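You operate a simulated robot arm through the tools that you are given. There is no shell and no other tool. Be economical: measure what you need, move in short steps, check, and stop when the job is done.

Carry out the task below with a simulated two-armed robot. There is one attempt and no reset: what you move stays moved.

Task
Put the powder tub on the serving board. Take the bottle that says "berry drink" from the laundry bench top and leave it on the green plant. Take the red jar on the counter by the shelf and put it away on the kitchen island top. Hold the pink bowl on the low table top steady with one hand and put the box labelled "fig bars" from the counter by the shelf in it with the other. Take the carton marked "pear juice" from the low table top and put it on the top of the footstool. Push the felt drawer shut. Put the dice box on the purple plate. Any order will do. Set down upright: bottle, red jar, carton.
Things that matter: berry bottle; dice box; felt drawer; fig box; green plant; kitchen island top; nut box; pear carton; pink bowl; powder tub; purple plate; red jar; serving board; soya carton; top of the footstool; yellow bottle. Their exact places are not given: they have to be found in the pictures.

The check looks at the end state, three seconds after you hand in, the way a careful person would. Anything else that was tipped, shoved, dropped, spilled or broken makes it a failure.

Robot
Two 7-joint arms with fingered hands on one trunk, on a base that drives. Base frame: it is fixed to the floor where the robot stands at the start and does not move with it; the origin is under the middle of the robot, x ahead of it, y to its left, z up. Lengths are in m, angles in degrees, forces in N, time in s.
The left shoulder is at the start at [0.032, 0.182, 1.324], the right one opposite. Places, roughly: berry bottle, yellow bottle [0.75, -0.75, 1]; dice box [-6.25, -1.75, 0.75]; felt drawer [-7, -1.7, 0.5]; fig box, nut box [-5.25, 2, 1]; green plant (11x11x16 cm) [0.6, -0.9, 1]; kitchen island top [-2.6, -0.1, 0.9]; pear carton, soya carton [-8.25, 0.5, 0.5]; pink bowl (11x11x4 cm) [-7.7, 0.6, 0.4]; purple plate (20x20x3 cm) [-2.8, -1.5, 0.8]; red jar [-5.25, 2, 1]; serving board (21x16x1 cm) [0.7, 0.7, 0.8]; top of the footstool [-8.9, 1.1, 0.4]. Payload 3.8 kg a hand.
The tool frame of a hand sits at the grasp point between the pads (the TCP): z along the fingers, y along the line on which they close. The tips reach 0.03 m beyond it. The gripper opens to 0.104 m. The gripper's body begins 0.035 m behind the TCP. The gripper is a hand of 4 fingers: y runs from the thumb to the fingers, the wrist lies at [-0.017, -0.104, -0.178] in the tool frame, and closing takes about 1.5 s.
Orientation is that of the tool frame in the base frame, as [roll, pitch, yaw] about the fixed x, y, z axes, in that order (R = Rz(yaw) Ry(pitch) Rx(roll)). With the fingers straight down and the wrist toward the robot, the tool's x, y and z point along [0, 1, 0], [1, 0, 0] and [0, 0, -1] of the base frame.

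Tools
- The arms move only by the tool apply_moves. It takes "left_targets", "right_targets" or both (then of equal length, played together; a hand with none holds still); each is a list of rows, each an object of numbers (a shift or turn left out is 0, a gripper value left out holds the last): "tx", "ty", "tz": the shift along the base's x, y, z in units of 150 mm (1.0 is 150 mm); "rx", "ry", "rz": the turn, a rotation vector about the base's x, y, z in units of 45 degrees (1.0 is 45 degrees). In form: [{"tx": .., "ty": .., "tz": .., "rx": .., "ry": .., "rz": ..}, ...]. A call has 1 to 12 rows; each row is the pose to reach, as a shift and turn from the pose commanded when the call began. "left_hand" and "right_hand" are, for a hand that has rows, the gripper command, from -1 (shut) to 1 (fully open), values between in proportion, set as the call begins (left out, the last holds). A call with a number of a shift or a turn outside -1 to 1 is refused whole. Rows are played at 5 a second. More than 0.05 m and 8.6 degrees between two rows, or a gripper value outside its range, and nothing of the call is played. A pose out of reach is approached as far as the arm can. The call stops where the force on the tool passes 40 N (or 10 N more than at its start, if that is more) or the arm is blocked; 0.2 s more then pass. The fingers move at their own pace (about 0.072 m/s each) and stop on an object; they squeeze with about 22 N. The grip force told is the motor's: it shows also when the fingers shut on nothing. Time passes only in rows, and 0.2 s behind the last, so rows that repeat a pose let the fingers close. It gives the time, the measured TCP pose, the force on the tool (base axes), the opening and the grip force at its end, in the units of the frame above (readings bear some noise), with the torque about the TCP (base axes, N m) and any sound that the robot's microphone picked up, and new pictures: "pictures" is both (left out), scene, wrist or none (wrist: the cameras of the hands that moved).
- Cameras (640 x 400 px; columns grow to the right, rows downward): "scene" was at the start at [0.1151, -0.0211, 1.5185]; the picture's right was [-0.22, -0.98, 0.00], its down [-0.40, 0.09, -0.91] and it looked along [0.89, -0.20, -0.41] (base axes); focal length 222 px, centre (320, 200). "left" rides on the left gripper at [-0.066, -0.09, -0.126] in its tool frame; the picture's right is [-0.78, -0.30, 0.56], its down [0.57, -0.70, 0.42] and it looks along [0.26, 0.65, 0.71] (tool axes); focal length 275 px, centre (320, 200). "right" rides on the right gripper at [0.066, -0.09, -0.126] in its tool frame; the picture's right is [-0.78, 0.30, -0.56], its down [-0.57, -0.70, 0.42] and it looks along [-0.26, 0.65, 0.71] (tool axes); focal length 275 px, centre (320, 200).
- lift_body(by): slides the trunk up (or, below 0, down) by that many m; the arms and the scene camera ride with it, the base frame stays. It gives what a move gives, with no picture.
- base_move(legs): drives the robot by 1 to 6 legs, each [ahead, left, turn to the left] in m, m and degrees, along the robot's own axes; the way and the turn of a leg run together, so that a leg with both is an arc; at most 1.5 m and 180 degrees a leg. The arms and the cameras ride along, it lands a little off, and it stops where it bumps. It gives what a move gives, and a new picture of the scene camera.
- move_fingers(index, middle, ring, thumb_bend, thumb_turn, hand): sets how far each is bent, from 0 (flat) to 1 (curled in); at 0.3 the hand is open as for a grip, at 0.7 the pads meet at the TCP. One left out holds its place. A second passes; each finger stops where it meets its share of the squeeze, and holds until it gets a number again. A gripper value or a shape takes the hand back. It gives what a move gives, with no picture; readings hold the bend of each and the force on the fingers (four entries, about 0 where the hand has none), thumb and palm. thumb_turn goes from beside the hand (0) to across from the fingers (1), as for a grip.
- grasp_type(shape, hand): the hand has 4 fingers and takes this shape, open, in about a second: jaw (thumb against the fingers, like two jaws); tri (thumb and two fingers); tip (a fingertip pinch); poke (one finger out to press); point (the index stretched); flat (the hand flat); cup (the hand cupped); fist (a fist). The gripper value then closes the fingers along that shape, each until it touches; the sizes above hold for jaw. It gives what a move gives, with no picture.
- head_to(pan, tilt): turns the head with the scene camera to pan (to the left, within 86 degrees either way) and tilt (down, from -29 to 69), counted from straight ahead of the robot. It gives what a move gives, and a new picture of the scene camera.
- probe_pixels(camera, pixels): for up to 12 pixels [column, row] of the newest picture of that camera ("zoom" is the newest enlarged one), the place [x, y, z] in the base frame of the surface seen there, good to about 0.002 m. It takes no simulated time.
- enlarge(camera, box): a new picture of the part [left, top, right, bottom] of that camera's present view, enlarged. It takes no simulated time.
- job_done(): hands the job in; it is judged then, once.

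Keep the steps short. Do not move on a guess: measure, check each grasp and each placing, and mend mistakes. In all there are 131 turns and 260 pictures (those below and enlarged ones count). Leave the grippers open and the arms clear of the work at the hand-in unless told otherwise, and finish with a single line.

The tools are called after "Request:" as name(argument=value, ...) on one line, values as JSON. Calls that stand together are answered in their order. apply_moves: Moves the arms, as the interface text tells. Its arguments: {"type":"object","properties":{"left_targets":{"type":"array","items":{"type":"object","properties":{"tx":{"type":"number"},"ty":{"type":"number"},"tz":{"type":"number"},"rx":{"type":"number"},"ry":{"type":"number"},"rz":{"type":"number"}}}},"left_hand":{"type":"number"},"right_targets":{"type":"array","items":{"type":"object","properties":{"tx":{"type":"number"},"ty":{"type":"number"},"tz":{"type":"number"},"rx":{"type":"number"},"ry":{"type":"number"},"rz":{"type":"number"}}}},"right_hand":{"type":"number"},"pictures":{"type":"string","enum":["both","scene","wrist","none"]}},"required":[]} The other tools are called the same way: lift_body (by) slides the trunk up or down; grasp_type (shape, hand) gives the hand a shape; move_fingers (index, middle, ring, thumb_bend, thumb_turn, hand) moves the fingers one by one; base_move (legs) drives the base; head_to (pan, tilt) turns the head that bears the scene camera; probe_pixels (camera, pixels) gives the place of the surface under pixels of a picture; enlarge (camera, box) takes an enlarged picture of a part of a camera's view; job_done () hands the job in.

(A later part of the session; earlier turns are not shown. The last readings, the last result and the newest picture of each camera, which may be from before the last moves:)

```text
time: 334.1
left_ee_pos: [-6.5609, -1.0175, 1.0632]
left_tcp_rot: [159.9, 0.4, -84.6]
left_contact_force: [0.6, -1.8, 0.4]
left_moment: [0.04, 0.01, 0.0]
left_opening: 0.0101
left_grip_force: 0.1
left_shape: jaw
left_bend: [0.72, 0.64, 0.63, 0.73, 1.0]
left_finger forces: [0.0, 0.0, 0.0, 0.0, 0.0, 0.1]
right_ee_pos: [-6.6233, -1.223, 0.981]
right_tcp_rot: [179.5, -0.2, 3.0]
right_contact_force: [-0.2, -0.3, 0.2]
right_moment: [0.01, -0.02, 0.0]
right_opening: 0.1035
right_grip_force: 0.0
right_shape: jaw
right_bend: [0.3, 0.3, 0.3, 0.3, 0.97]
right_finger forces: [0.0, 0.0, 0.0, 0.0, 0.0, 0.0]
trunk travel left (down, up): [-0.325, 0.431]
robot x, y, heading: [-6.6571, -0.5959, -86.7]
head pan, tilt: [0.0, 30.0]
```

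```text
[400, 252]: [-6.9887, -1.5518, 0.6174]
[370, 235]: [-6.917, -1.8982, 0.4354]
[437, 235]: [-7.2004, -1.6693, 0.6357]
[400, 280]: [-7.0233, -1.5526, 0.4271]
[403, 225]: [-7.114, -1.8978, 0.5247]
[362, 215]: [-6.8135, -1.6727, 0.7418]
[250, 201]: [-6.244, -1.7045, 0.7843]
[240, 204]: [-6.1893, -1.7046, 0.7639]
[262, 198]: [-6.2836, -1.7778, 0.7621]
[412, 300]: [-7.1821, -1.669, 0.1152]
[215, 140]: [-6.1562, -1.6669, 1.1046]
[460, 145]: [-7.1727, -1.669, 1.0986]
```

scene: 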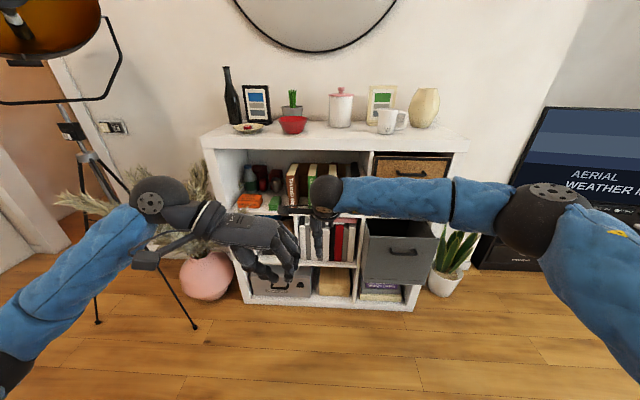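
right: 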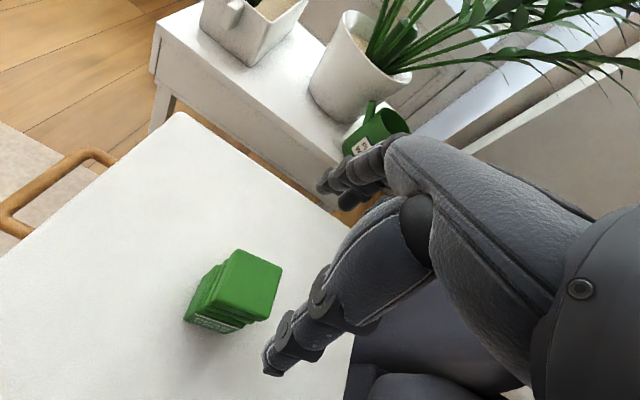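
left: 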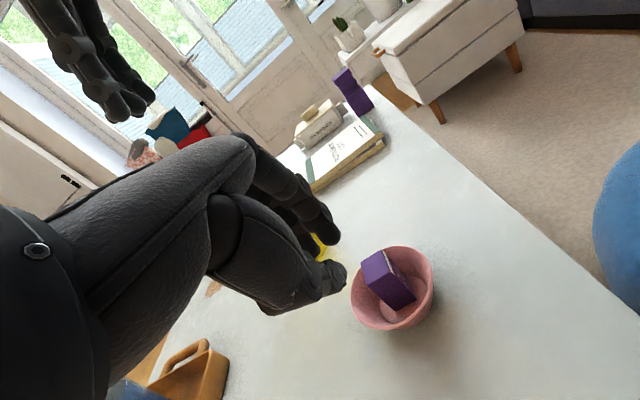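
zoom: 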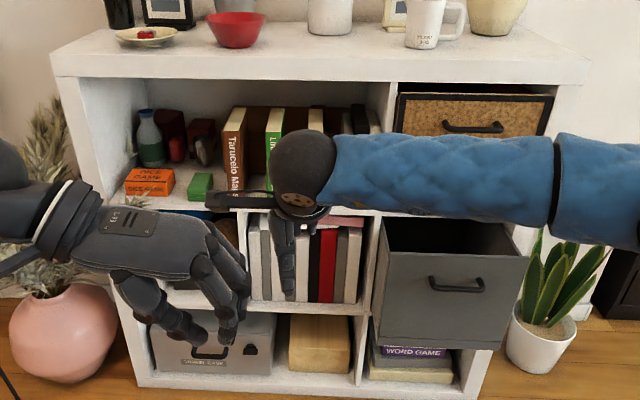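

The dice box (orange, "DICE GAME") is in the upper-left cubby, and the felt drawer sticks out 11.7 cm (face y −1.553, cabinet −1.669). I'll push it with the closed left hand: tuck the right hand, lower the trunk, align, and tilt the left hand forward.

Request:
apply_moves(right_targets=[{"ty": 0.25, "tx": -0.15}, {"ty": 0.5, "tx": -0.3}, {"ty": 0.75, "tx": -0.45}, {"ty": 1, "tx": -0.6}], pictures="none")

Request:
lift_body(by=-0.3)

Request:
base_move(legs=[[0, 0, -3.3], [0.38, -0.43, 0]])

Request:
apply_moves(left_targets=[{"rx": -0.166}, {"rx": -0.333}, {"rx": -0.5}, {"rx": -0.667}, {"rx": -0.833}, {"rx": -1}], left_hand=-1, pictures="none")

Request:
apply_moves(left_targets=[{"tz": -0.25}, {"tz": -0.5}, {"tz": -0.75}, {"tz": -1}, {"tz": -1}], pictures="both")

```text
time: 335.1
left_ee_pos: [-6.5613, -1.0184, 1.0624]
left_tcp_rot: [159.9, 0.4, -84.6]
left_contact_force: [0.3, 0.1, 0.6]
left_moment: [0.01, 0.01, -0.02]
left_opening: 0.0102
left_grip_force: 0.0
left_shape: jaw
left_bend: [0.72, 0.64, 0.63, 0.73, 1.0]
left_finger forces: [0.1, 0.0, 0.0, 0.1, 0.0, 0.0]
right_ee_pos: [-6.7145, -1.0728, 0.9818]
right_tcp_rot: [179.5, -0.2, 3.2]
right_contact_force: [0.0, 0.2, 0.0]
right_moment: [0.01, 0.03, -0.02]
right_opening: 0.1038
right_grip_force: 0.1
right_shape: jaw
right_bend: [0.3, 0.3, 0.3, 0.3, 0.97]
right_finger forces: [0.0, 0.1, 0.0, 0.0, 0.0, 0.0]
trunk travel left (down, up): [-0.325, 0.431]
robot x, y, heading: [-6.6612, -0.5973, -87.1]
head pan, tilt: [0.0, 30.0]
```

```text
time: 338.1
left_ee_pos: [-6.5614, -1.017, 0.7632]
left_tcp_rot: [159.9, 0.4, -84.6]
left_contact_force: [0.2, -0.3, 1.0]
left_moment: [0.0, -0.04, -0.02]
left_opening: 0.0099
left_grip_force: 0.1
left_shape: jaw
left_bend: [0.72, 0.64, 0.63, 0.73, 1.0]
left_finger forces: [0.1, 0.0, 0.1, 0.1, 0.0, 0.0]
right_ee_pos: [-6.7128, -1.0786, 0.6686]
right_tcp_rot: [-178.2, -0.1, 3.1]
right_contact_force: [-0.1, -0.5, -0.1]
right_moment: [0.0, -0.01, 0.04]
right_opening: 0.1038
right_grip_force: 0.0
right_shape: jaw
right_bend: [0.3, 0.3, 0.3, 0.3, 0.97]
right_finger forces: [0.0, 0.0, 0.0, 0.1, 0.1, 0.1]
trunk travel left (down, up): [-0.025, 0.731]
robot x, y, heading: [-6.6638, -0.5948, -87.2]
head pan, tilt: [0.0, 30.0]
```

```text
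time: 341.9
left_ee_pos: [-7.039, -1.3896, 0.7627]
left_tcp_rot: [159.8, 0.4, -88.4]
left_contact_force: [-0.5, -0.1, 0.8]
left_moment: [-0.01, 0.0, 0.0]
left_opening: 0.01
left_grip_force: 0.1
left_shape: jaw
left_bend: [0.72, 0.64, 0.63, 0.73, 1.0]
left_finger forces: [0.0, 0.0, 0.0, 0.0, 0.0, 0.1]
right_ee_pos: [-7.1933, -1.44, 0.668]
right_tcp_rot: [-178.2, -0.2, -0.7]
right_contact_force: [-0.1, -0.5, -0.7]
right_moment: [0.05, 0.0, 0.0]
right_opening: 0.1036
right_grip_force: 0.0
right_shape: jaw
right_bend: [0.3, 0.3, 0.3, 0.3, 0.97]
right_finger forces: [0.0, 0.0, 0.1, 0.0, 0.1, 0.0]
trunk travel left (down, up): [-0.025, 0.731]
robot x, y, heading: [-7.1079, -0.9626, -90.6]
head pan, tilt: [0.0, 30.0]
```

scene: 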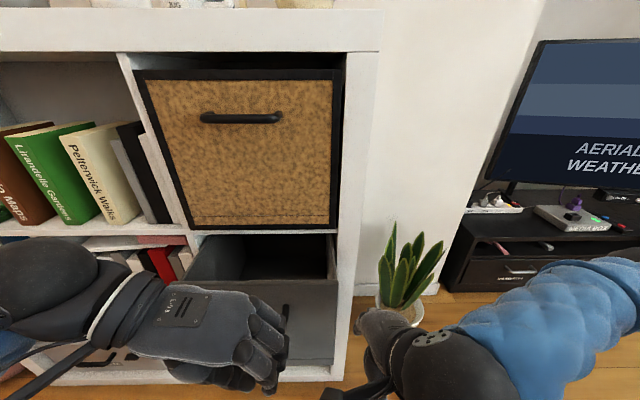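

```text
time: 343.3
left_ee_pos: [-7.0427, -1.4789, 0.7597]
left_tcp_rot: [158.2, -44.7, -87.8]
left_contact_force: [0.7, 0.2, -0.2]
left_moment: [0.01, 0.03, 0.02]
left_opening: 0.0002
left_grip_force: 21.9
left_shape: jaw
left_bend: [0.7, 0.7, 0.7, 0.48, 1.0]
left_finger forces: [0.0, 0.0, 0.0, 0.0, 0.0, 0.0]
left hand out of reach, approached as far as the arm can: row 1, 2, 3, 4, 5, 6
right_ee_pos: [-7.195, -1.4401, 0.6672]
right_tcp_rot: [-178.1, -0.2, -0.9]
right_contact_force: [0.6, 0.3, -0.5]
right_moment: [-0.01, 0.01, 0.01]
right_opening: 0.1037
right_grip_force: 0.0
right_shape: jaw
right_bend: [0.3, 0.3, 0.3, 0.3, 0.97]
right_finger forces: [0.1, 0.0, 0.0, 0.0, 0.0, 0.0]
trunk travel left (down, up): [-0.025, 0.731]
robot x, y, heading: [-7.1042, -0.9603, -90.6]
head pan, tilt: [0.0, 30.0]
```

```text
time: 344.5
left_ee_pos: [-7.0421, -1.4785, 0.6114]
left_tcp_rot: [158.5, -44.5, -87.9]
left_contact_force: [-0.5, -1.0, -0.8]
left_moment: [-0.04, 0.05, 0.01]
left_opening: 0.0
left_grip_force: 22.0
left_shape: jaw
left_bend: [0.7, 0.7, 0.7, 0.48, 1.0]
left_finger forces: [0.1, 0.1, 0.1, 0.0, 0.0, 0.0]
right_ee_pos: [-7.1929, -1.4401, 0.6663]
right_tcp_rot: [-178.1, -0.3, -0.8]
right_contact_force: [-0.4, 0.4, 0.8]
right_moment: [-0.01, 0.0, -0.02]
right_opening: 0.1036
right_grip_force: 0.0
right_shape: jaw
right_bend: [0.3, 0.3, 0.3, 0.3, 0.97]
right_finger forces: [0.0, 0.0, 0.0, 0.0, 0.0, 0.0]
trunk travel left (down, up): [-0.025, 0.731]
robot x, y, heading: [-7.1131, -0.9622, -90.8]
head pan, tilt: [0.0, 30.0]
```

scene: 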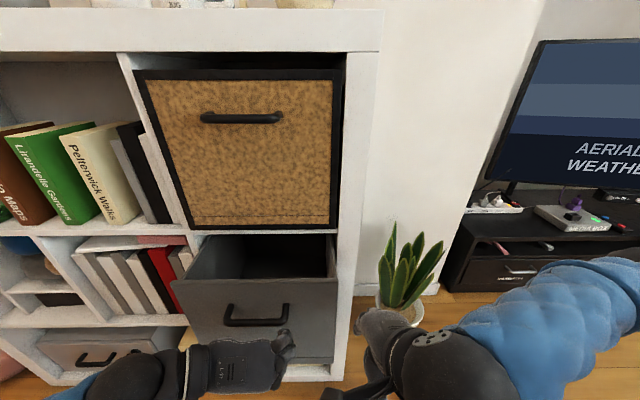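
left: 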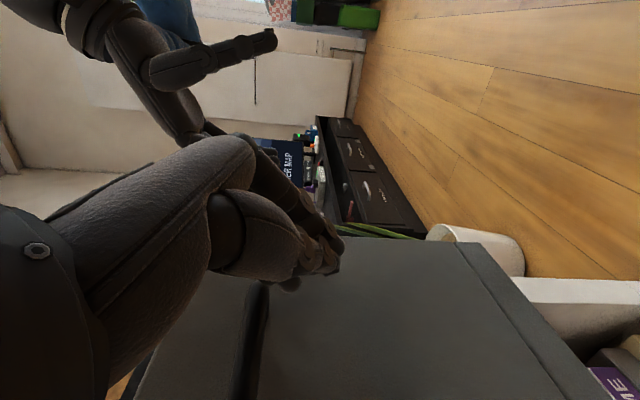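

The left hand faces the drawer. I'll lower it below the handle, advance the base 4 cm, and push 12.7 cm with the arm.

Request:
apply_moves(left_targets=[{"tz": -0.2, "tx": 0.1}, {"tz": -0.4, "tx": 0.2}, {"tz": -0.55, "tx": 0.3}], pictures="none")

Request:
base_move(legs=[[0.04, 0, 0.6]])

Request:
apply_moves(left_targets=[{"ty": -0.15}, {"ty": -0.3}, {"ty": -0.45}, {"ty": -0.6}, {"ty": -0.75}, {"ty": -0.85}, {"ty": -0.85}], pictures="both")

Request:
probe_pixels(camera="scene", pixels=[[300, 300], [320, 300], [225, 290], [235, 180], [350, 300], [300, 320], [260, 275]])

```text
time: 345.3
left_ee_pos: [-6.9957, -1.476, 0.5305]
left_tcp_rot: [158.4, -44.5, -88.0]
left_contact_force: [-1.1, 0.8, -0.3]
left_moment: [-0.01, -0.03, -0.02]
left_opening: 0.0001
left_grip_force: 22.4
left_shape: jaw
left_bend: [0.7, 0.7, 0.7, 0.48, 1.0]
left_finger forces: [0.0, 0.0, 0.0, 0.1, 0.0, 0.0]
right_ee_pos: [-7.1939, -1.4406, 0.6691]
right_tcp_rot: [-178.1, -0.2, -0.8]
right_contact_force: [0.6, -0.7, 0.3]
right_moment: [0.02, 0.03, -0.01]
right_opening: 0.1039
right_grip_force: 0.0
right_shape: jaw
right_bend: [0.3, 0.3, 0.3, 0.3, 0.97]
right_finger forces: [0.0, 0.1, 0.0, 0.0, 0.0, 0.1]
trunk travel left (down, up): [-0.025, 0.731]
robot x, y, heading: [-7.111, -0.9615, -90.4]
head pan, tilt: [0.0, 30.0]
```

```text
time: 346.1
left_ee_pos: [-6.9907, -1.5171, 0.5308]
left_tcp_rot: [158.4, -44.5, -87.3]
left_contact_force: [-0.5, 0.1, 0.4]
left_moment: [-0.01, 0.01, 0.03]
left_opening: 0.0001
left_grip_force: 22.0
left_shape: jaw
left_bend: [0.7, 0.7, 0.7, 0.48, 1.0]
left_finger forces: [0.0, 0.1, 0.1, 0.1, 0.0, 0.0]
right_ee_pos: [-7.1888, -1.4809, 0.6685]
right_tcp_rot: [-178.0, -0.2, -0.1]
right_contact_force: [0.8, -0.6, -0.3]
right_moment: [0.03, 0.01, 0.01]
right_opening: 0.1035
right_grip_force: 0.1
right_shape: jaw
right_bend: [0.3, 0.3, 0.3, 0.3, 0.97]
right_finger forces: [0.0, 0.1, 0.0, 0.1, 0.0, 0.1]
trunk travel left (down, up): [-0.025, 0.731]
robot x, y, heading: [-7.1061, -0.9982, -90.0]
head pan, tilt: [0.0, 30.0]
```

scene: 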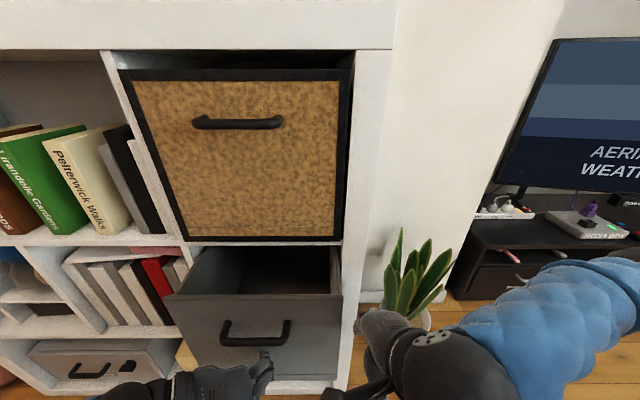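

```text
time: 347.5
left_ee_pos: [-6.9947, -1.6244, 0.5252]
left_tcp_rot: [158.4, -43.2, -88.1]
left_contact_force: [1.0, 14.8, 1.7]
left_moment: [-0.16, 0.0, -0.01]
left_opening: 0.0
left_grip_force: 21.7
left_shape: jaw
left_bend: [0.7, 0.7, 0.73, 0.48, 1.0]
left_finger forces: [0.0, 0.0, 15.1, 0.0, 0.0, 0.1]
right_ee_pos: [-7.1888, -1.4796, 0.669]
right_tcp_rot: [-178.0, -0.3, -0.1]
right_contact_force: [-0.1, -0.2, 0.2]
right_moment: [-0.02, -0.01, 0.01]
right_opening: 0.1038
right_grip_force: 0.0
right_shape: jaw
right_bend: [0.3, 0.3, 0.3, 0.3, 0.97]
right_finger forces: [0.1, 0.0, 0.0, 0.1, 0.0, 0.0]
trunk travel left (down, up): [-0.025, 0.731]
robot x, y, heading: [-7.1065, -1.0001, -90.2]
head pan, tilt: [0.0, 30.0]
stopped in row 6 (left hand): the force on the tool passed its limit (the readings are from after the stop); the commanded pose is now the measured one
```

scene: 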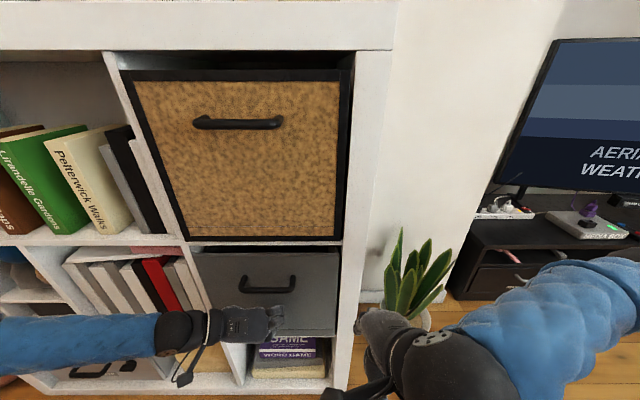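
left: 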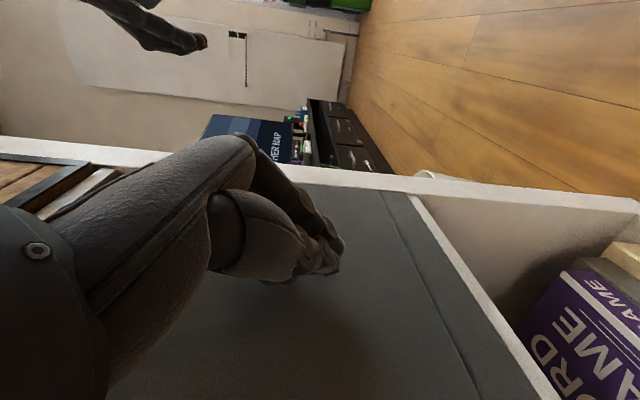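

```text
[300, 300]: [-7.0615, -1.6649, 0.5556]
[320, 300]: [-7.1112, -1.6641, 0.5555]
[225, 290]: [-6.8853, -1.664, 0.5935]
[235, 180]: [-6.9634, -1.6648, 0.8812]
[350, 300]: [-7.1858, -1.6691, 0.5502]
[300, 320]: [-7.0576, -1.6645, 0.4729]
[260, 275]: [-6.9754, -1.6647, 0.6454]
```

The drawer face is flush (y −1.6645, the same as its neighbour), so it's shut. I'll retract the left hand, raise the trunk, and side-step left to the dice box.

Request:
apply_moves(left_targets=[{"ty": 0.2}, {"ty": 0.45}, {"ty": 0.7}, {"ty": 0.95}], pictures="none")

Request:
apply_moves(left_targets=[{"rx": 0.166, "tx": 0.166, "ty": 0.1}, {"rx": 0.333, "tx": 0.333, "ty": 0.2}, {"rx": 0.5, "tx": 0.5, "ty": 0.3}, {"rx": 0.667, "tx": 0.667, "ty": 0.4}, {"rx": 0.833, "tx": 0.833, "ty": 0.5}, {"rx": 1, "tx": 1, "ty": 0.55}], pictures="none")

Request:
lift_body(by=0.3)

Request:
base_move(legs=[[-0.05, 0, 0], [0, 0.83, 0]])

Request:
apply_moves(right_targets=[{"tz": 0}], pictures="both")

```text
time: 348.5
left_ee_pos: [-6.9931, -1.4863, 0.5289]
left_tcp_rot: [158.4, -43.6, -88.0]
left_contact_force: [-1.1, -0.1, 0.0]
left_moment: [0.02, 0.03, 0.06]
left_opening: 0.0
left_grip_force: 22.6
left_shape: jaw
left_bend: [0.7, 0.7, 0.7, 0.48, 1.0]
left_finger forces: [0.0, 0.0, 0.0, 0.0, 0.0, 0.1]
right_ee_pos: [-7.1902, -1.4816, 0.6676]
right_tcp_rot: [-178.2, -0.2, -0.1]
right_contact_force: [-0.2, -1.2, 0.1]
right_moment: [0.0, 0.0, 0.01]
right_opening: 0.1041
right_grip_force: 0.0
right_shape: jaw
right_bend: [0.3, 0.3, 0.3, 0.3, 0.97]
right_finger forces: [0.0, 0.1, 0.0, 0.0, 0.0, 0.0]
trunk travel left (down, up): [-0.025, 0.731]
robot x, y, heading: [-7.1062, -1.0019, -90.0]
head pan, tilt: [0.0, 30.0]
```

```text
time: 349.9
left_ee_pos: [-6.841, -1.4018, 0.5272]
left_tcp_rot: [159.9, 1.6, -88.6]
left_contact_force: [0.4, 0.4, -0.2]
left_moment: [0.01, -0.02, -0.07]
left_opening: 0.0003
left_grip_force: 22.0
left_shape: jaw
left_bend: [0.7, 0.7, 0.7, 0.48, 1.0]
left_finger forces: [0.0, 0.0, 0.0, 0.0, 0.0, 0.0]
right_ee_pos: [-7.1876, -1.4801, 0.667]
right_tcp_rot: [-178.2, -0.3, 0.0]
right_contact_force: [0.4, 0.6, 0.7]
right_moment: [0.03, 0.0, 0.02]
right_opening: 0.104
right_grip_force: 0.1
right_shape: jaw
right_bend: [0.3, 0.3, 0.3, 0.3, 0.97]
right_finger forces: [0.0, 0.1, 0.0, 0.0, 0.0, 0.1]
trunk travel left (down, up): [-0.025, 0.731]
robot x, y, heading: [-7.1081, -1.0015, -90.0]
head pan, tilt: [0.0, 30.0]
```

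```text
time: 352.9
left_ee_pos: [-6.844, -1.4031, 0.8263]
left_tcp_rot: [159.9, 1.5, -88.5]
left_contact_force: [0.6, -0.6, 0.3]
left_moment: [-0.03, -0.03, 0.06]
left_opening: 0.0
left_grip_force: 22.6
left_shape: jaw
left_bend: [0.7, 0.7, 0.7, 0.48, 1.0]
left_finger forces: [0.0, 0.1, 0.0, 0.0, 0.1, 0.0]
right_ee_pos: [-7.1886, -1.4814, 0.967]
right_tcp_rot: [-178.0, -0.1, -0.1]
right_contact_force: [1.0, 0.0, -0.8]
right_moment: [-0.02, 0.01, -0.01]
right_opening: 0.104
right_grip_force: 0.1
right_shape: jaw
right_bend: [0.3, 0.3, 0.3, 0.3, 0.97]
right_finger forces: [0.1, 0.1, 0.1, 0.0, 0.1, 0.0]
trunk travel left (down, up): [-0.325, 0.431]
robot x, y, heading: [-7.1114, -1.0006, -90.2]
head pan, tilt: [0.0, 30.0]
```

```text
time: 357.8
left_ee_pos: [-6.0339, -1.3628, 0.8251]
left_tcp_rot: [159.8, 1.5, -89.3]
left_contact_force: [0.2, 0.3, 0.9]
left_moment: [-0.01, 0.0, 0.02]
left_opening: 0.0001
left_grip_force: 21.8
left_shape: jaw
left_bend: [0.7, 0.7, 0.7, 0.48, 1.0]
left_finger forces: [0.0, 0.0, 0.0, 0.0, 0.0, 0.0]
right_ee_pos: [-6.3799, -1.4366, 0.9674]
right_tcp_rot: [-178.2, -0.2, -0.9]
right_contact_force: [0.5, 0.4, -0.3]
right_moment: [-0.01, 0.02, 0.03]
right_opening: 0.1038
right_grip_force: 0.0
right_shape: jaw
right_bend: [0.3, 0.3, 0.3, 0.3, 0.97]
right_finger forces: [0.0, 0.1, 0.0, 0.0, 0.0, 0.0]
trunk travel left (down, up): [-0.325, 0.431]
robot x, y, heading: [-6.2917, -0.9583, -90.8]
head pan, tilt: [0.0, 30.0]
```

scene: 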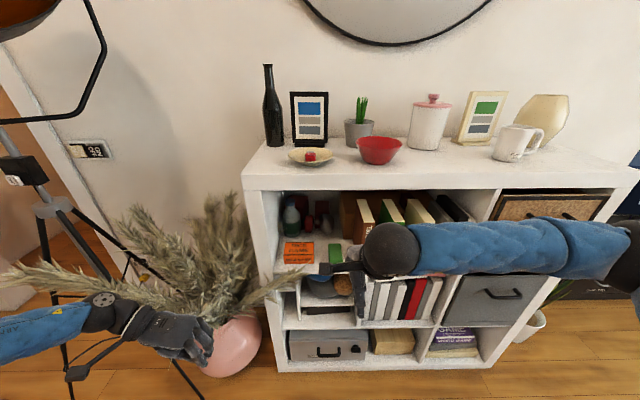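

```text
time: 358.2
left_ee_pos: [-6.0336, -1.3626, 0.8275]
left_tcp_rot: [159.8, 1.4, -89.2]
left_contact_force: [0.4, 0.3, -0.1]
left_moment: [-0.02, -0.05, -0.01]
left_opening: 0.0
left_grip_force: 22.3
left_shape: jaw
left_bend: [0.7, 0.7, 0.7, 0.48, 1.0]
left_finger forces: [0.1, 0.0, 0.1, 0.0, 0.1, 0.1]
right_ee_pos: [-6.3795, -1.4369, 0.9673]
right_tcp_rot: [-178.1, -0.2, -0.9]
right_contact_force: [-0.3, -0.7, 0.1]
right_moment: [0.0, 0.01, 0.02]
right_opening: 0.1037
right_grip_force: 0.2
right_shape: jaw
right_bend: [0.3, 0.3, 0.3, 0.3, 0.97]
right_finger forces: [0.0, 0.1, 0.1, 0.0, 0.1, 0.0]
trunk travel left (down, up): [-0.325, 0.431]
robot x, y, heading: [-6.2917, -0.9542, -90.8]
head pan, tilt: [0.0, 30.0]
```

scene: 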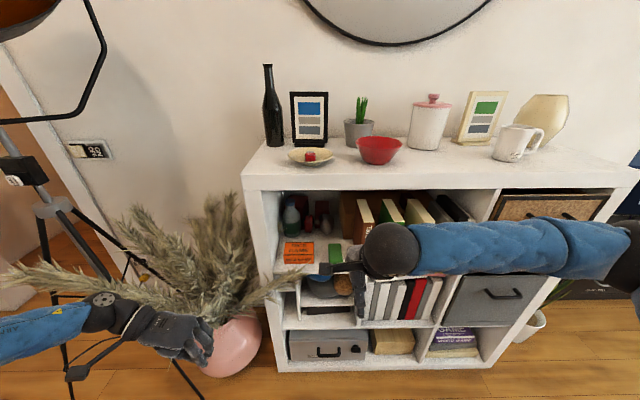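
right: 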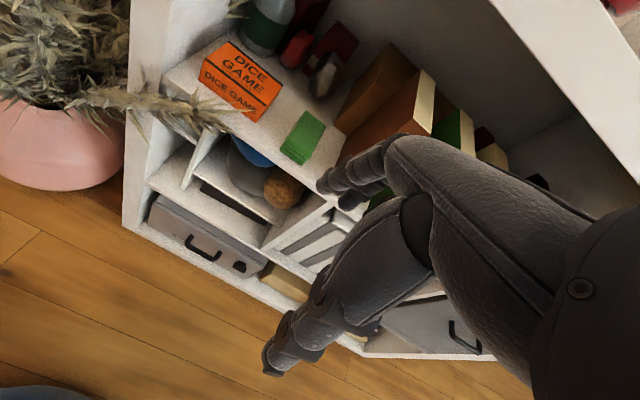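

I'll measure the dice box and the items behind and beside it.

Request:
probe_pixels(camera="right", pixels=[[224, 45], [280, 88], [262, 108], [205, 70], [257, 120], [200, 80], [245, 75], [262, 45], [297, 60], [285, 65], [300, 135], [175, 80]])

Request:
enlarge(camera="right", box=[170, 0, 350, 170])

Request:
probe_pixels(camera="scene", pixels=[[285, 243], [312, 243], [298, 262], [284, 262], [290, 222], [305, 222], [322, 215], [268, 195], [350, 190]])

```text
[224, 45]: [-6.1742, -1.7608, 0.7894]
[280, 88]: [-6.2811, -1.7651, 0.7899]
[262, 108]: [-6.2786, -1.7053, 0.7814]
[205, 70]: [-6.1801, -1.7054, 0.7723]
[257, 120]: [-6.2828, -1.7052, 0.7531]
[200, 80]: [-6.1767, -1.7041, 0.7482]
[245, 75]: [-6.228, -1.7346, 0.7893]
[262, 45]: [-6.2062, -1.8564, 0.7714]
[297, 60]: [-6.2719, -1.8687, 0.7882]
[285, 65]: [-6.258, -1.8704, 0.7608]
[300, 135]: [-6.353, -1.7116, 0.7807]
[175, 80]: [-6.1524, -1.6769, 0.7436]
```

```text
2.35 times, centred on (260, 85) of right
```

zoom: 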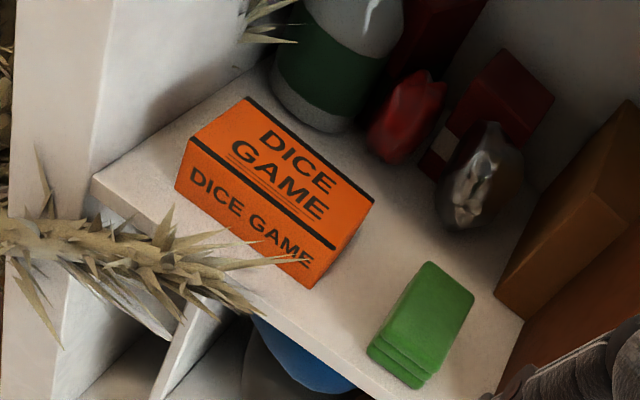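

```text
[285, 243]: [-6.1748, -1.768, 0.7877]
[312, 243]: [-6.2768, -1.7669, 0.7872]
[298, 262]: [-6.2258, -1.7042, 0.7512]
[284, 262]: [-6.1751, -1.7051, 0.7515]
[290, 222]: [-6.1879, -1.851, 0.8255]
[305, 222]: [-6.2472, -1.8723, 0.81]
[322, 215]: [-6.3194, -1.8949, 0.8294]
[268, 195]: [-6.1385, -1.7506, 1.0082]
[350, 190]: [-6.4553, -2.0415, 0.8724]
```

The box is 11 × 6.6 × 4.4 cm with 8 cm free behind it, so I'll grip it front-to-back from above. I'll pull the left hand back and up, place the right hand at entry height before the cubby, and advance the base 17 cm.

Request:
apply_moves(left_targets=[{"ty": 0.2, "tz": 0.2}, {"ty": 0.4, "tz": 0.4}, {"ty": 0.6, "tz": 0.6}, {"ty": 0.7, "tz": 0.8}, {"ty": 0.7, "tz": 0.9}], right_targets=[{"tx": 0.2, "tz": -0.18}, {"tx": 0.4, "tz": -0.36}, {"tx": 0.6, "tz": -0.54}, {"tx": 0.8, "tz": -0.72}, {"tx": 1, "tz": -0.87}], right_hand=0.85, pictures="none")

Request:
base_move(legs=[[0.17, 0, 0.8]])

Request:
apply_moves(right_targets=[{"tz": 0}], pictures="wrist")

```text
time: 359.4
left_ee_pos: [-6.0335, -1.2608, 0.9608]
left_tcp_rot: [159.8, 1.5, -89.4]
left_contact_force: [0.0, 0.3, 0.6]
left_moment: [0.0, 0.01, 0.02]
left_opening: 0.0003
left_grip_force: 21.9
left_shape: jaw
left_bend: [0.7, 0.7, 0.7, 0.48, 1.0]
left_finger forces: [0.0, 0.0, 0.1, 0.1, 0.0, 0.1]
right_ee_pos: [-6.2296, -1.4358, 0.8349]
right_tcp_rot: [-178.1, -0.1, -1.1]
right_contact_force: [-0.1, -0.4, -0.2]
right_moment: [0.02, 0.03, -0.02]
right_opening: 0.0967
right_grip_force: 0.0
right_shape: jaw
right_bend: [0.33, 0.31, 0.3, 0.31, 0.98]
right_finger forces: [0.0, 0.0, 0.1, 0.0, 0.0, 0.1]
trunk travel left (down, up): [-0.325, 0.431]
robot x, y, heading: [-6.2924, -0.957, -91.0]
head pan, tilt: [0.0, 30.0]
```

```text
time: 360.9
left_ee_pos: [-6.0331, -1.4307, 0.9596]
left_tcp_rot: [159.8, 1.6, -89.0]
left_contact_force: [-1.1, -0.6, -0.6]
left_moment: [0.02, 0.0, 0.01]
left_opening: 0.0
left_grip_force: 22.4
left_shape: jaw
left_bend: [0.7, 0.7, 0.7, 0.48, 1.0]
left_finger forces: [0.1, 0.1, 0.0, 0.0, 0.0, 0.1]
right_ee_pos: [-6.229, -1.6076, 0.8348]
right_tcp_rot: [-178.0, -0.3, -0.6]
right_contact_force: [1.0, 0.3, -0.8]
right_moment: [0.02, 0.0, -0.02]
right_opening: 0.0964
right_grip_force: 0.1
right_shape: jaw
right_bend: [0.33, 0.31, 0.3, 0.31, 0.98]
right_finger forces: [0.1, 0.0, 0.0, 0.0, 0.1, 0.0]
trunk travel left (down, up): [-0.325, 0.431]
robot x, y, heading: [-6.2963, -1.132, -90.4]
head pan, tilt: [0.0, 30.0]
```

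scene: 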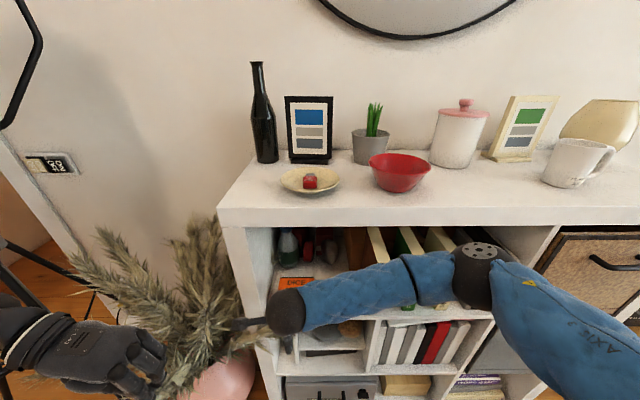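

```text
time: 361.3
left_ee_pos: [-6.0336, -1.43, 0.9604]
left_tcp_rot: [159.7, 1.4, -88.8]
left_contact_force: [0.0, -0.7, -1.3]
left_moment: [0.03, 0.0, -0.01]
left_opening: 0.0
left_grip_force: 22.1
left_shape: jaw
left_bend: [0.7, 0.7, 0.7, 0.48, 1.0]
left_finger forces: [0.0, 0.0, 0.1, 0.0, 0.1, 0.0]
right_ee_pos: [-6.2281, -1.6069, 0.8361]
right_tcp_rot: [-178.1, -0.2, -0.5]
right_contact_force: [1.0, 0.1, 0.6]
right_moment: [0.02, -0.04, -0.01]
right_opening: 0.0966
right_grip_force: 0.0
right_shape: jaw
right_bend: [0.33, 0.31, 0.3, 0.31, 0.98]
right_finger forces: [0.1, 0.0, 0.0, 0.1, 0.0, 0.1]
trunk travel left (down, up): [-0.325, 0.431]
robot x, y, heading: [-6.2947, -1.131, -90.4]
head pan, tilt: [0.0, 30.0]
```

right: 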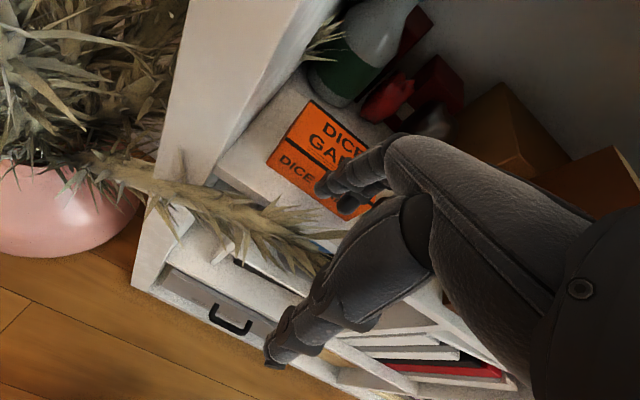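

The path in is clear. I'll move in over the box, descend, then close.

Request:
apply_moves(right_targets=[{"tx": -0.07, "ty": -0.17}, {"tx": -0.07, "ty": -0.34}, {"tx": -0.07, "ty": -0.51}, {"tx": -0.07, "ty": -0.68}, {"tx": -0.07, "ty": -0.85}, {"tx": -0.07, "ty": -0.85}], pictures="none")

Request:
apply_moves(right_targets=[{"tz": -0.1}, {"tz": -0.2}, {"tz": -0.31}, {"tz": -0.31}], pictures="wrist")

Request:
apply_moves(right_targets=[{"tz": 0}, {"tz": 0}, {"tz": 0}, {"tz": 0}, {"tz": 0}], right_hand=-1, pictures="wrist")

```text
time: 362.7
left_ee_pos: [-6.0332, -1.4297, 0.96]
left_tcp_rot: [159.8, 1.4, -88.9]
left_contact_force: [-0.2, -0.3, 0.2]
left_moment: [-0.03, 0.02, 0.03]
left_opening: 0.0002
left_grip_force: 22.3
left_shape: jaw
left_bend: [0.7, 0.7, 0.7, 0.48, 1.0]
left_finger forces: [0.1, 0.0, 0.0, 0.0, 0.1, 0.0]
right_ee_pos: [-6.2403, -1.7295, 0.835]
right_tcp_rot: [-178.1, -0.2, -0.4]
right_contact_force: [-0.3, 0.3, 0.2]
right_moment: [0.04, 0.03, -0.01]
right_opening: 0.0967
right_grip_force: 0.0
right_shape: jaw
right_bend: [0.33, 0.31, 0.3, 0.31, 0.98]
right_finger forces: [0.0, 0.1, 0.0, 0.0, 0.0, 0.0]
trunk travel left (down, up): [-0.325, 0.431]
robot x, y, heading: [-6.293, -1.129, -90.6]
head pan, tilt: [0.0, 30.0]
```

```text
time: 363.7
left_ee_pos: [-6.033, -1.4296, 0.96]
left_tcp_rot: [159.8, 1.5, -88.9]
left_contact_force: [0.1, 0.0, 0.3]
left_moment: [0.01, 0.01, -0.02]
left_opening: 0.0002
left_grip_force: 21.7
left_shape: jaw
left_bend: [0.7, 0.7, 0.7, 0.48, 1.0]
left_finger forces: [0.1, 0.0, 0.0, 0.1, 0.0, 0.0]
right_ee_pos: [-6.2398, -1.7308, 0.7871]
right_tcp_rot: [-178.2, -0.2, -0.5]
right_contact_force: [1.0, -0.8, 0.9]
right_moment: [-0.02, 0.01, -0.01]
right_opening: 0.0966
right_grip_force: 0.1
right_shape: jaw
right_bend: [0.32, 0.31, 0.3, 0.31, 0.98]
right_finger forces: [0.3, 0.1, 0.0, 0.1, 0.0, 0.0]
trunk travel left (down, up): [-0.325, 0.431]
robot x, y, heading: [-6.2929, -1.1292, -90.7]
head pan, tilt: [0.0, 30.0]
```

right: 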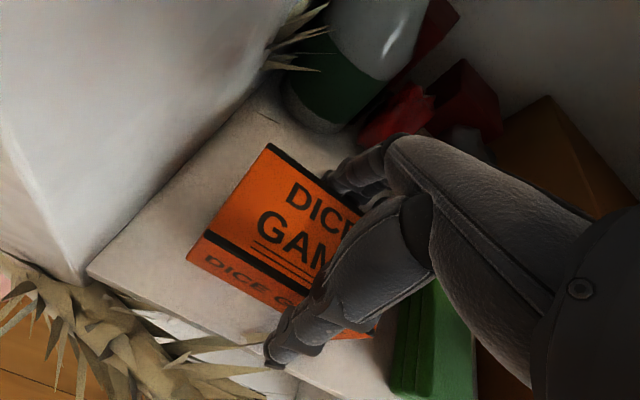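

```text
time: 364.9
left_ee_pos: [-6.0325, -1.4306, 0.9605]
left_tcp_rot: [159.7, 1.4, -88.8]
left_contact_force: [1.2, -0.1, -0.6]
left_moment: [-0.01, -0.05, 0.04]
left_opening: 0.0
left_grip_force: 22.1
left_shape: jaw
left_bend: [0.7, 0.7, 0.7, 0.48, 1.0]
left_finger forces: [0.0, 0.0, 0.1, 0.0, 0.1, 0.1]
right_ee_pos: [-6.2387, -1.732, 0.7882]
right_tcp_rot: [-178.1, -0.2, -0.5]
right_contact_force: [0.6, 0.7, 0.1]
right_moment: [0.01, 0.02, 0.01]
right_opening: 0.0697
right_grip_force: 21.7
right_shape: jaw
right_bend: [0.28, 0.38, 0.35, 0.58, 0.98]
right_finger forces: [11.4, 6.1, 2.6, 0.0, 20.3, 0.0]
trunk travel left (down, up): [-0.325, 0.431]
robot x, y, heading: [-6.2941, -1.1283, -90.2]
head pan, tilt: [0.0, 30.0]
```

right: 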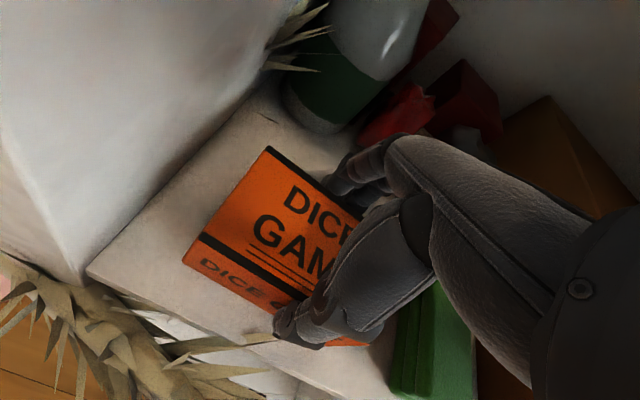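

It's gripped at 7 cm. I'll lift, draw out of the cubby, raise the trunk, and drive sideways down the corridor to the plate on the dining table.

Request:
apply_moves(right_targets=[{"tz": 0.1}, {"tz": 0.25}, {"tz": 0.3, "ty": 0.2}, {"tz": 0.3, "ty": 0.45}, {"tz": 0.3, "ty": 0.7}, {"tz": 0.3, "ty": 0.95}], pictures="wrist")

Request:
base_move(legs=[[-0.42, 0, 0.5]])

Request:
lift_body(by=0.2)

Request:
base_move(legs=[[0, 1.5, 0], [0, 1.5, 0], [0, 0.35, 0]])

Request:
head_to(pan=0, tilt=45)

```text
time: 366.3
left_ee_pos: [-6.0323, -1.4301, 0.9603]
left_tcp_rot: [159.8, 1.5, -88.8]
left_contact_force: [-0.9, 1.0, -0.5]
left_moment: [-0.05, 0.02, 0.02]
left_opening: 0.0
left_grip_force: 21.7
left_shape: jaw
left_bend: [0.7, 0.7, 0.7, 0.48, 1.0]
left_finger forces: [0.0, 0.0, 0.0, 0.1, 0.0, 0.0]
right_ee_pos: [-6.2419, -1.5911, 0.8327]
right_tcp_rot: [-178.1, -0.1, -0.5]
right_contact_force: [-0.5, 0.1, -1.9]
right_moment: [0.03, 0.0, 0.0]
right_opening: 0.0694
right_grip_force: 21.7
right_shape: jaw
right_bend: [0.28, 0.39, 0.35, 0.58, 0.98]
right_finger forces: [11.6, 6.1, 2.7, 0.1, 20.6, 0.0]
trunk travel left (down, up): [-0.325, 0.431]
robot x, y, heading: [-6.297, -1.128, -90.4]
head pan, tilt: [0.0, 30.0]
```

right: 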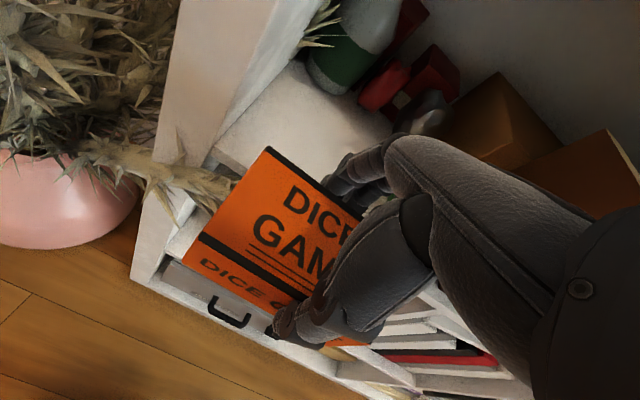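

```text
time: 368.9
left_ee_pos: [-6.0291, -1.0062, 0.961]
left_tcp_rot: [159.8, 1.4, -89.1]
left_contact_force: [0.1, 0.4, 0.8]
left_moment: [0.03, 0.03, 0.02]
left_opening: 0.0002
left_grip_force: 21.9
left_shape: jaw
left_bend: [0.7, 0.7, 0.7, 0.48, 1.0]
left_finger forces: [0.0, 0.1, 0.1, 0.0, 0.0, 0.1]
right_ee_pos: [-6.2391, -1.168, 0.8338]
right_tcp_rot: [-178.1, -0.2, -0.7]
right_contact_force: [-0.8, 0.0, -1.0]
right_moment: [0.02, 0.04, -0.01]
right_opening: 0.0698
right_grip_force: 21.4
right_shape: jaw
right_bend: [0.28, 0.39, 0.35, 0.58, 0.98]
right_finger forces: [11.5, 6.3, 2.8, 0.0, 20.6, 0.0]
trunk travel left (down, up): [-0.325, 0.431]
robot x, y, heading: [-6.2922, -0.7058, -90.5]
head pan, tilt: [0.0, 30.0]
```

scene: 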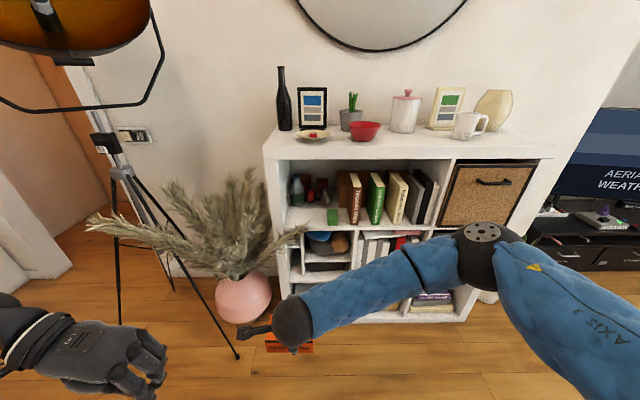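

```text
time: 371.0
left_ee_pos: [-6.0297, -1.0059, 1.1605]
left_tcp_rot: [159.8, 1.5, -89.1]
left_contact_force: [-0.1, 0.6, -0.4]
left_moment: [-0.01, 0.02, -0.02]
left_opening: 0.0
left_grip_force: 21.8
left_shape: jaw
left_bend: [0.7, 0.7, 0.7, 0.48, 1.0]
left_finger forces: [0.0, 0.1, 0.1, 0.1, 0.0, 0.0]
right_ee_pos: [-6.2388, -1.1683, 1.0328]
right_tcp_rot: [-178.0, 0.0, -0.7]
right_contact_force: [0.5, 0.3, -1.6]
right_moment: [0.02, -0.02, -0.01]
right_opening: 0.0693
right_grip_force: 21.8
right_shape: jaw
right_bend: [0.28, 0.39, 0.35, 0.58, 0.98]
right_finger forces: [11.5, 6.1, 2.7, 0.1, 20.7, 0.0]
trunk travel left (down, up): [-0.525, 0.231]
robot x, y, heading: [-6.2909, -0.7078, -90.4]
head pan, tilt: [0.0, 30.0]
```

```text
time: 387.3
left_ee_pos: [-2.6969, -1.0731, 1.1595]
left_tcp_rot: [159.8, 1.5, -89.6]
left_contact_force: [-0.2, -1.2, -0.9]
left_moment: [0.0, -0.01, 0.01]
left_opening: 0.0
left_grip_force: 21.9
left_shape: jaw
left_bend: [0.7, 0.7, 0.7, 0.48, 1.0]
left_finger forces: [0.0, 0.0, 0.1, 0.1, 0.0, 0.0]
right_ee_pos: [-2.9064, -1.233, 1.0325]
right_tcp_rot: [-178.0, -0.1, -1.4]
right_contact_force: [0.8, 0.5, -1.5]
right_moment: [0.01, 0.01, -0.01]
right_opening: 0.0696
right_grip_force: 22.3
right_shape: jaw
right_bend: [0.28, 0.39, 0.35, 0.58, 0.98]
right_finger forces: [11.6, 6.2, 2.7, 0.0, 20.5, 0.1]
trunk travel left (down, up): [-0.525, 0.231]
robot x, y, heading: [-2.9516, -0.7706, -91.3]
head pan, tilt: [0.0, 30.0]
```

scene: 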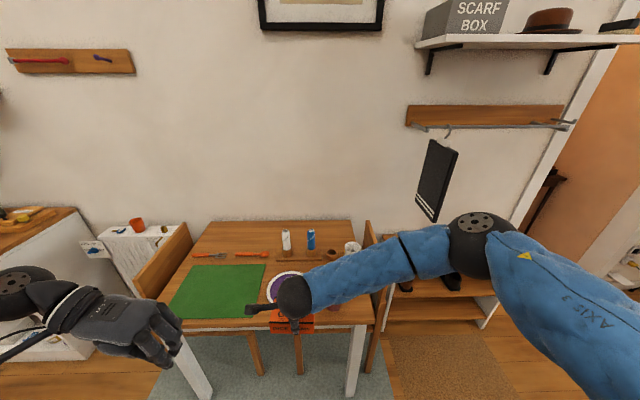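

```text
time: 388.1
left_ee_pos: [-2.6972, -1.0737, 1.1599]
left_tcp_rot: [159.8, 1.4, -89.6]
left_contact_force: [0.2, 0.5, 1.0]
left_moment: [0.03, 0.0, -0.02]
left_opening: 0.0002
left_grip_force: 22.0
left_shape: jaw
left_bend: [0.7, 0.7, 0.7, 0.48, 1.0]
left_finger forces: [0.0, 0.0, 0.1, 0.0, 0.0, 0.1]
right_ee_pos: [-2.9074, -1.2346, 1.0331]
right_tcp_rot: [-178.2, -0.2, -1.3]
right_contact_force: [0.3, -0.2, -1.3]
right_moment: [-0.01, -0.03, 0.01]
right_opening: 0.0695
right_grip_force: 21.9
right_shape: jaw
right_bend: [0.28, 0.39, 0.35, 0.58, 0.98]
right_finger forces: [11.6, 6.2, 2.7, 0.1, 20.6, 0.0]
trunk travel left (down, up): [-0.525, 0.231]
robot x, y, heading: [-2.9572, -0.7686, -91.3]
head pan, tilt: [0.0, 45.0]
```

scene: 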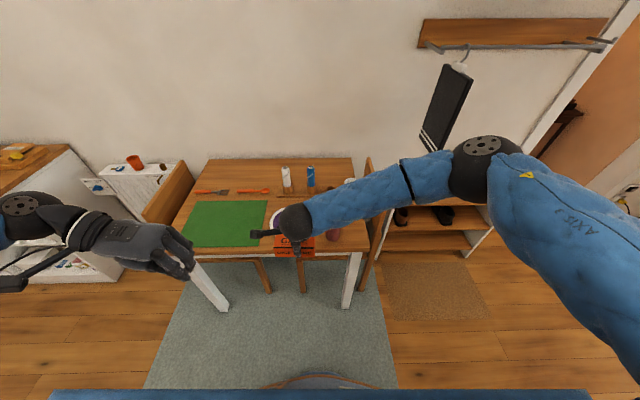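

The plate is beneath the right arm, so I'll look with the right camera and probe visible parts.

Request:
apply_moves(right_targets=[{"tx": 0.3}, {"tx": 0.6}, {"tx": 0.9}], pictures="both")

Request:
enlarge(camera="scene", box=[170, 140, 410, 290])

```text
time: 388.9
left_ee_pos: [-2.6964, -1.0731, 1.1603]
left_tcp_rot: [159.7, 1.6, -89.6]
left_contact_force: [-0.6, 0.2, 0.1]
left_moment: [0.0, 0.04, 0.04]
left_opening: 0.0001
left_grip_force: 21.5
left_shape: jaw
left_bend: [0.7, 0.7, 0.7, 0.48, 1.0]
left_finger forces: [0.0, 0.0, 0.0, 0.0, 0.1, 0.1]
right_ee_pos: [-2.7672, -1.2343, 1.0334]
right_tcp_rot: [-178.0, -0.1, -1.2]
right_contact_force: [0.4, 0.4, -2.0]
right_moment: [0.0, 0.01, 0.01]
right_opening: 0.0695
right_grip_force: 21.8
right_shape: jaw
right_bend: [0.72, 0.39, 0.35, 0.58, 0.98]
right_finger forces: [11.5, 6.2, 2.6, 0.0, 20.5, 0.1]
trunk travel left (down, up): [-0.525, 0.231]
robot x, y, heading: [-2.9557, -0.7727, -91.3]
head pan, tilt: [0.0, 45.0]
```

scene: 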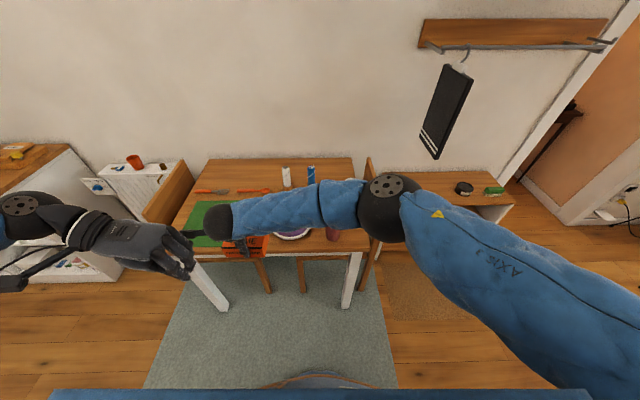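
right: 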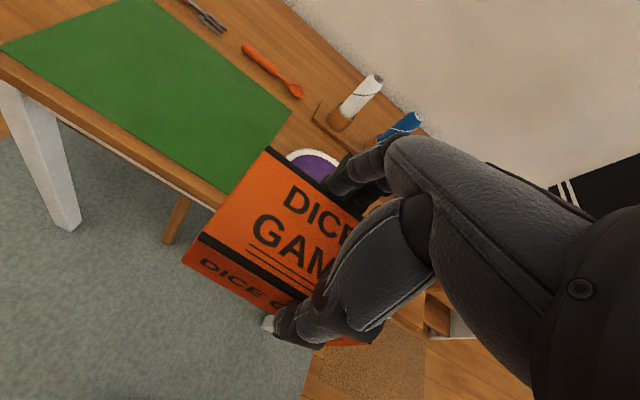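

```text
2.67 times, centred on (290, 215) of scene
```

zoom: 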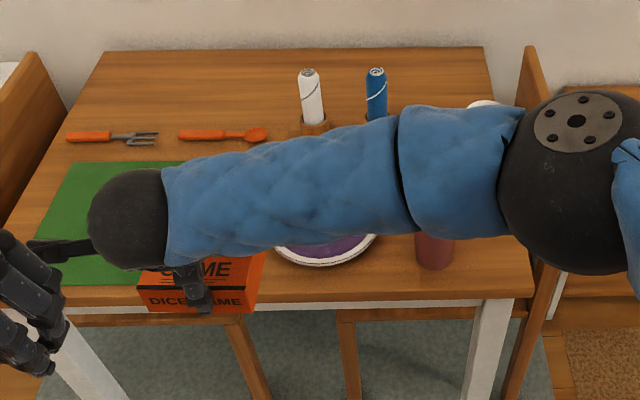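

Request:
probe_pixels(camera="zoom", pixels=[[330, 264], [280, 252], [374, 240], [330, 245], [300, 262], [435, 262], [300, 295], [415, 255], [350, 248]])

Request:
probe_pixels(camera="right", pixels=[[312, 152], [288, 157], [338, 162], [315, 165], [360, 95], [330, 120], [400, 125]])

```text
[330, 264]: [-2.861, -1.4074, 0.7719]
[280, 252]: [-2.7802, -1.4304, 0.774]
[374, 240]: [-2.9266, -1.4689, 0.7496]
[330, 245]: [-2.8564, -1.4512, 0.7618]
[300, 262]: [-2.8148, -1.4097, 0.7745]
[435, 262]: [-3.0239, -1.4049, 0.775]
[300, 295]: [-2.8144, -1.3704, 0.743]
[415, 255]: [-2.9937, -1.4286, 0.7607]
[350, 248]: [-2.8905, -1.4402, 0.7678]
```

```text
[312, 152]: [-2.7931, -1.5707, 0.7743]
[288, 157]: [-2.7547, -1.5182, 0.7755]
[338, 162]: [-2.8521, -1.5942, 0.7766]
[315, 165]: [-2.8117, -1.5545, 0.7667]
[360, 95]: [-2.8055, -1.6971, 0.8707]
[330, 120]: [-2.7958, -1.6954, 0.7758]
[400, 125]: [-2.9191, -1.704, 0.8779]
```

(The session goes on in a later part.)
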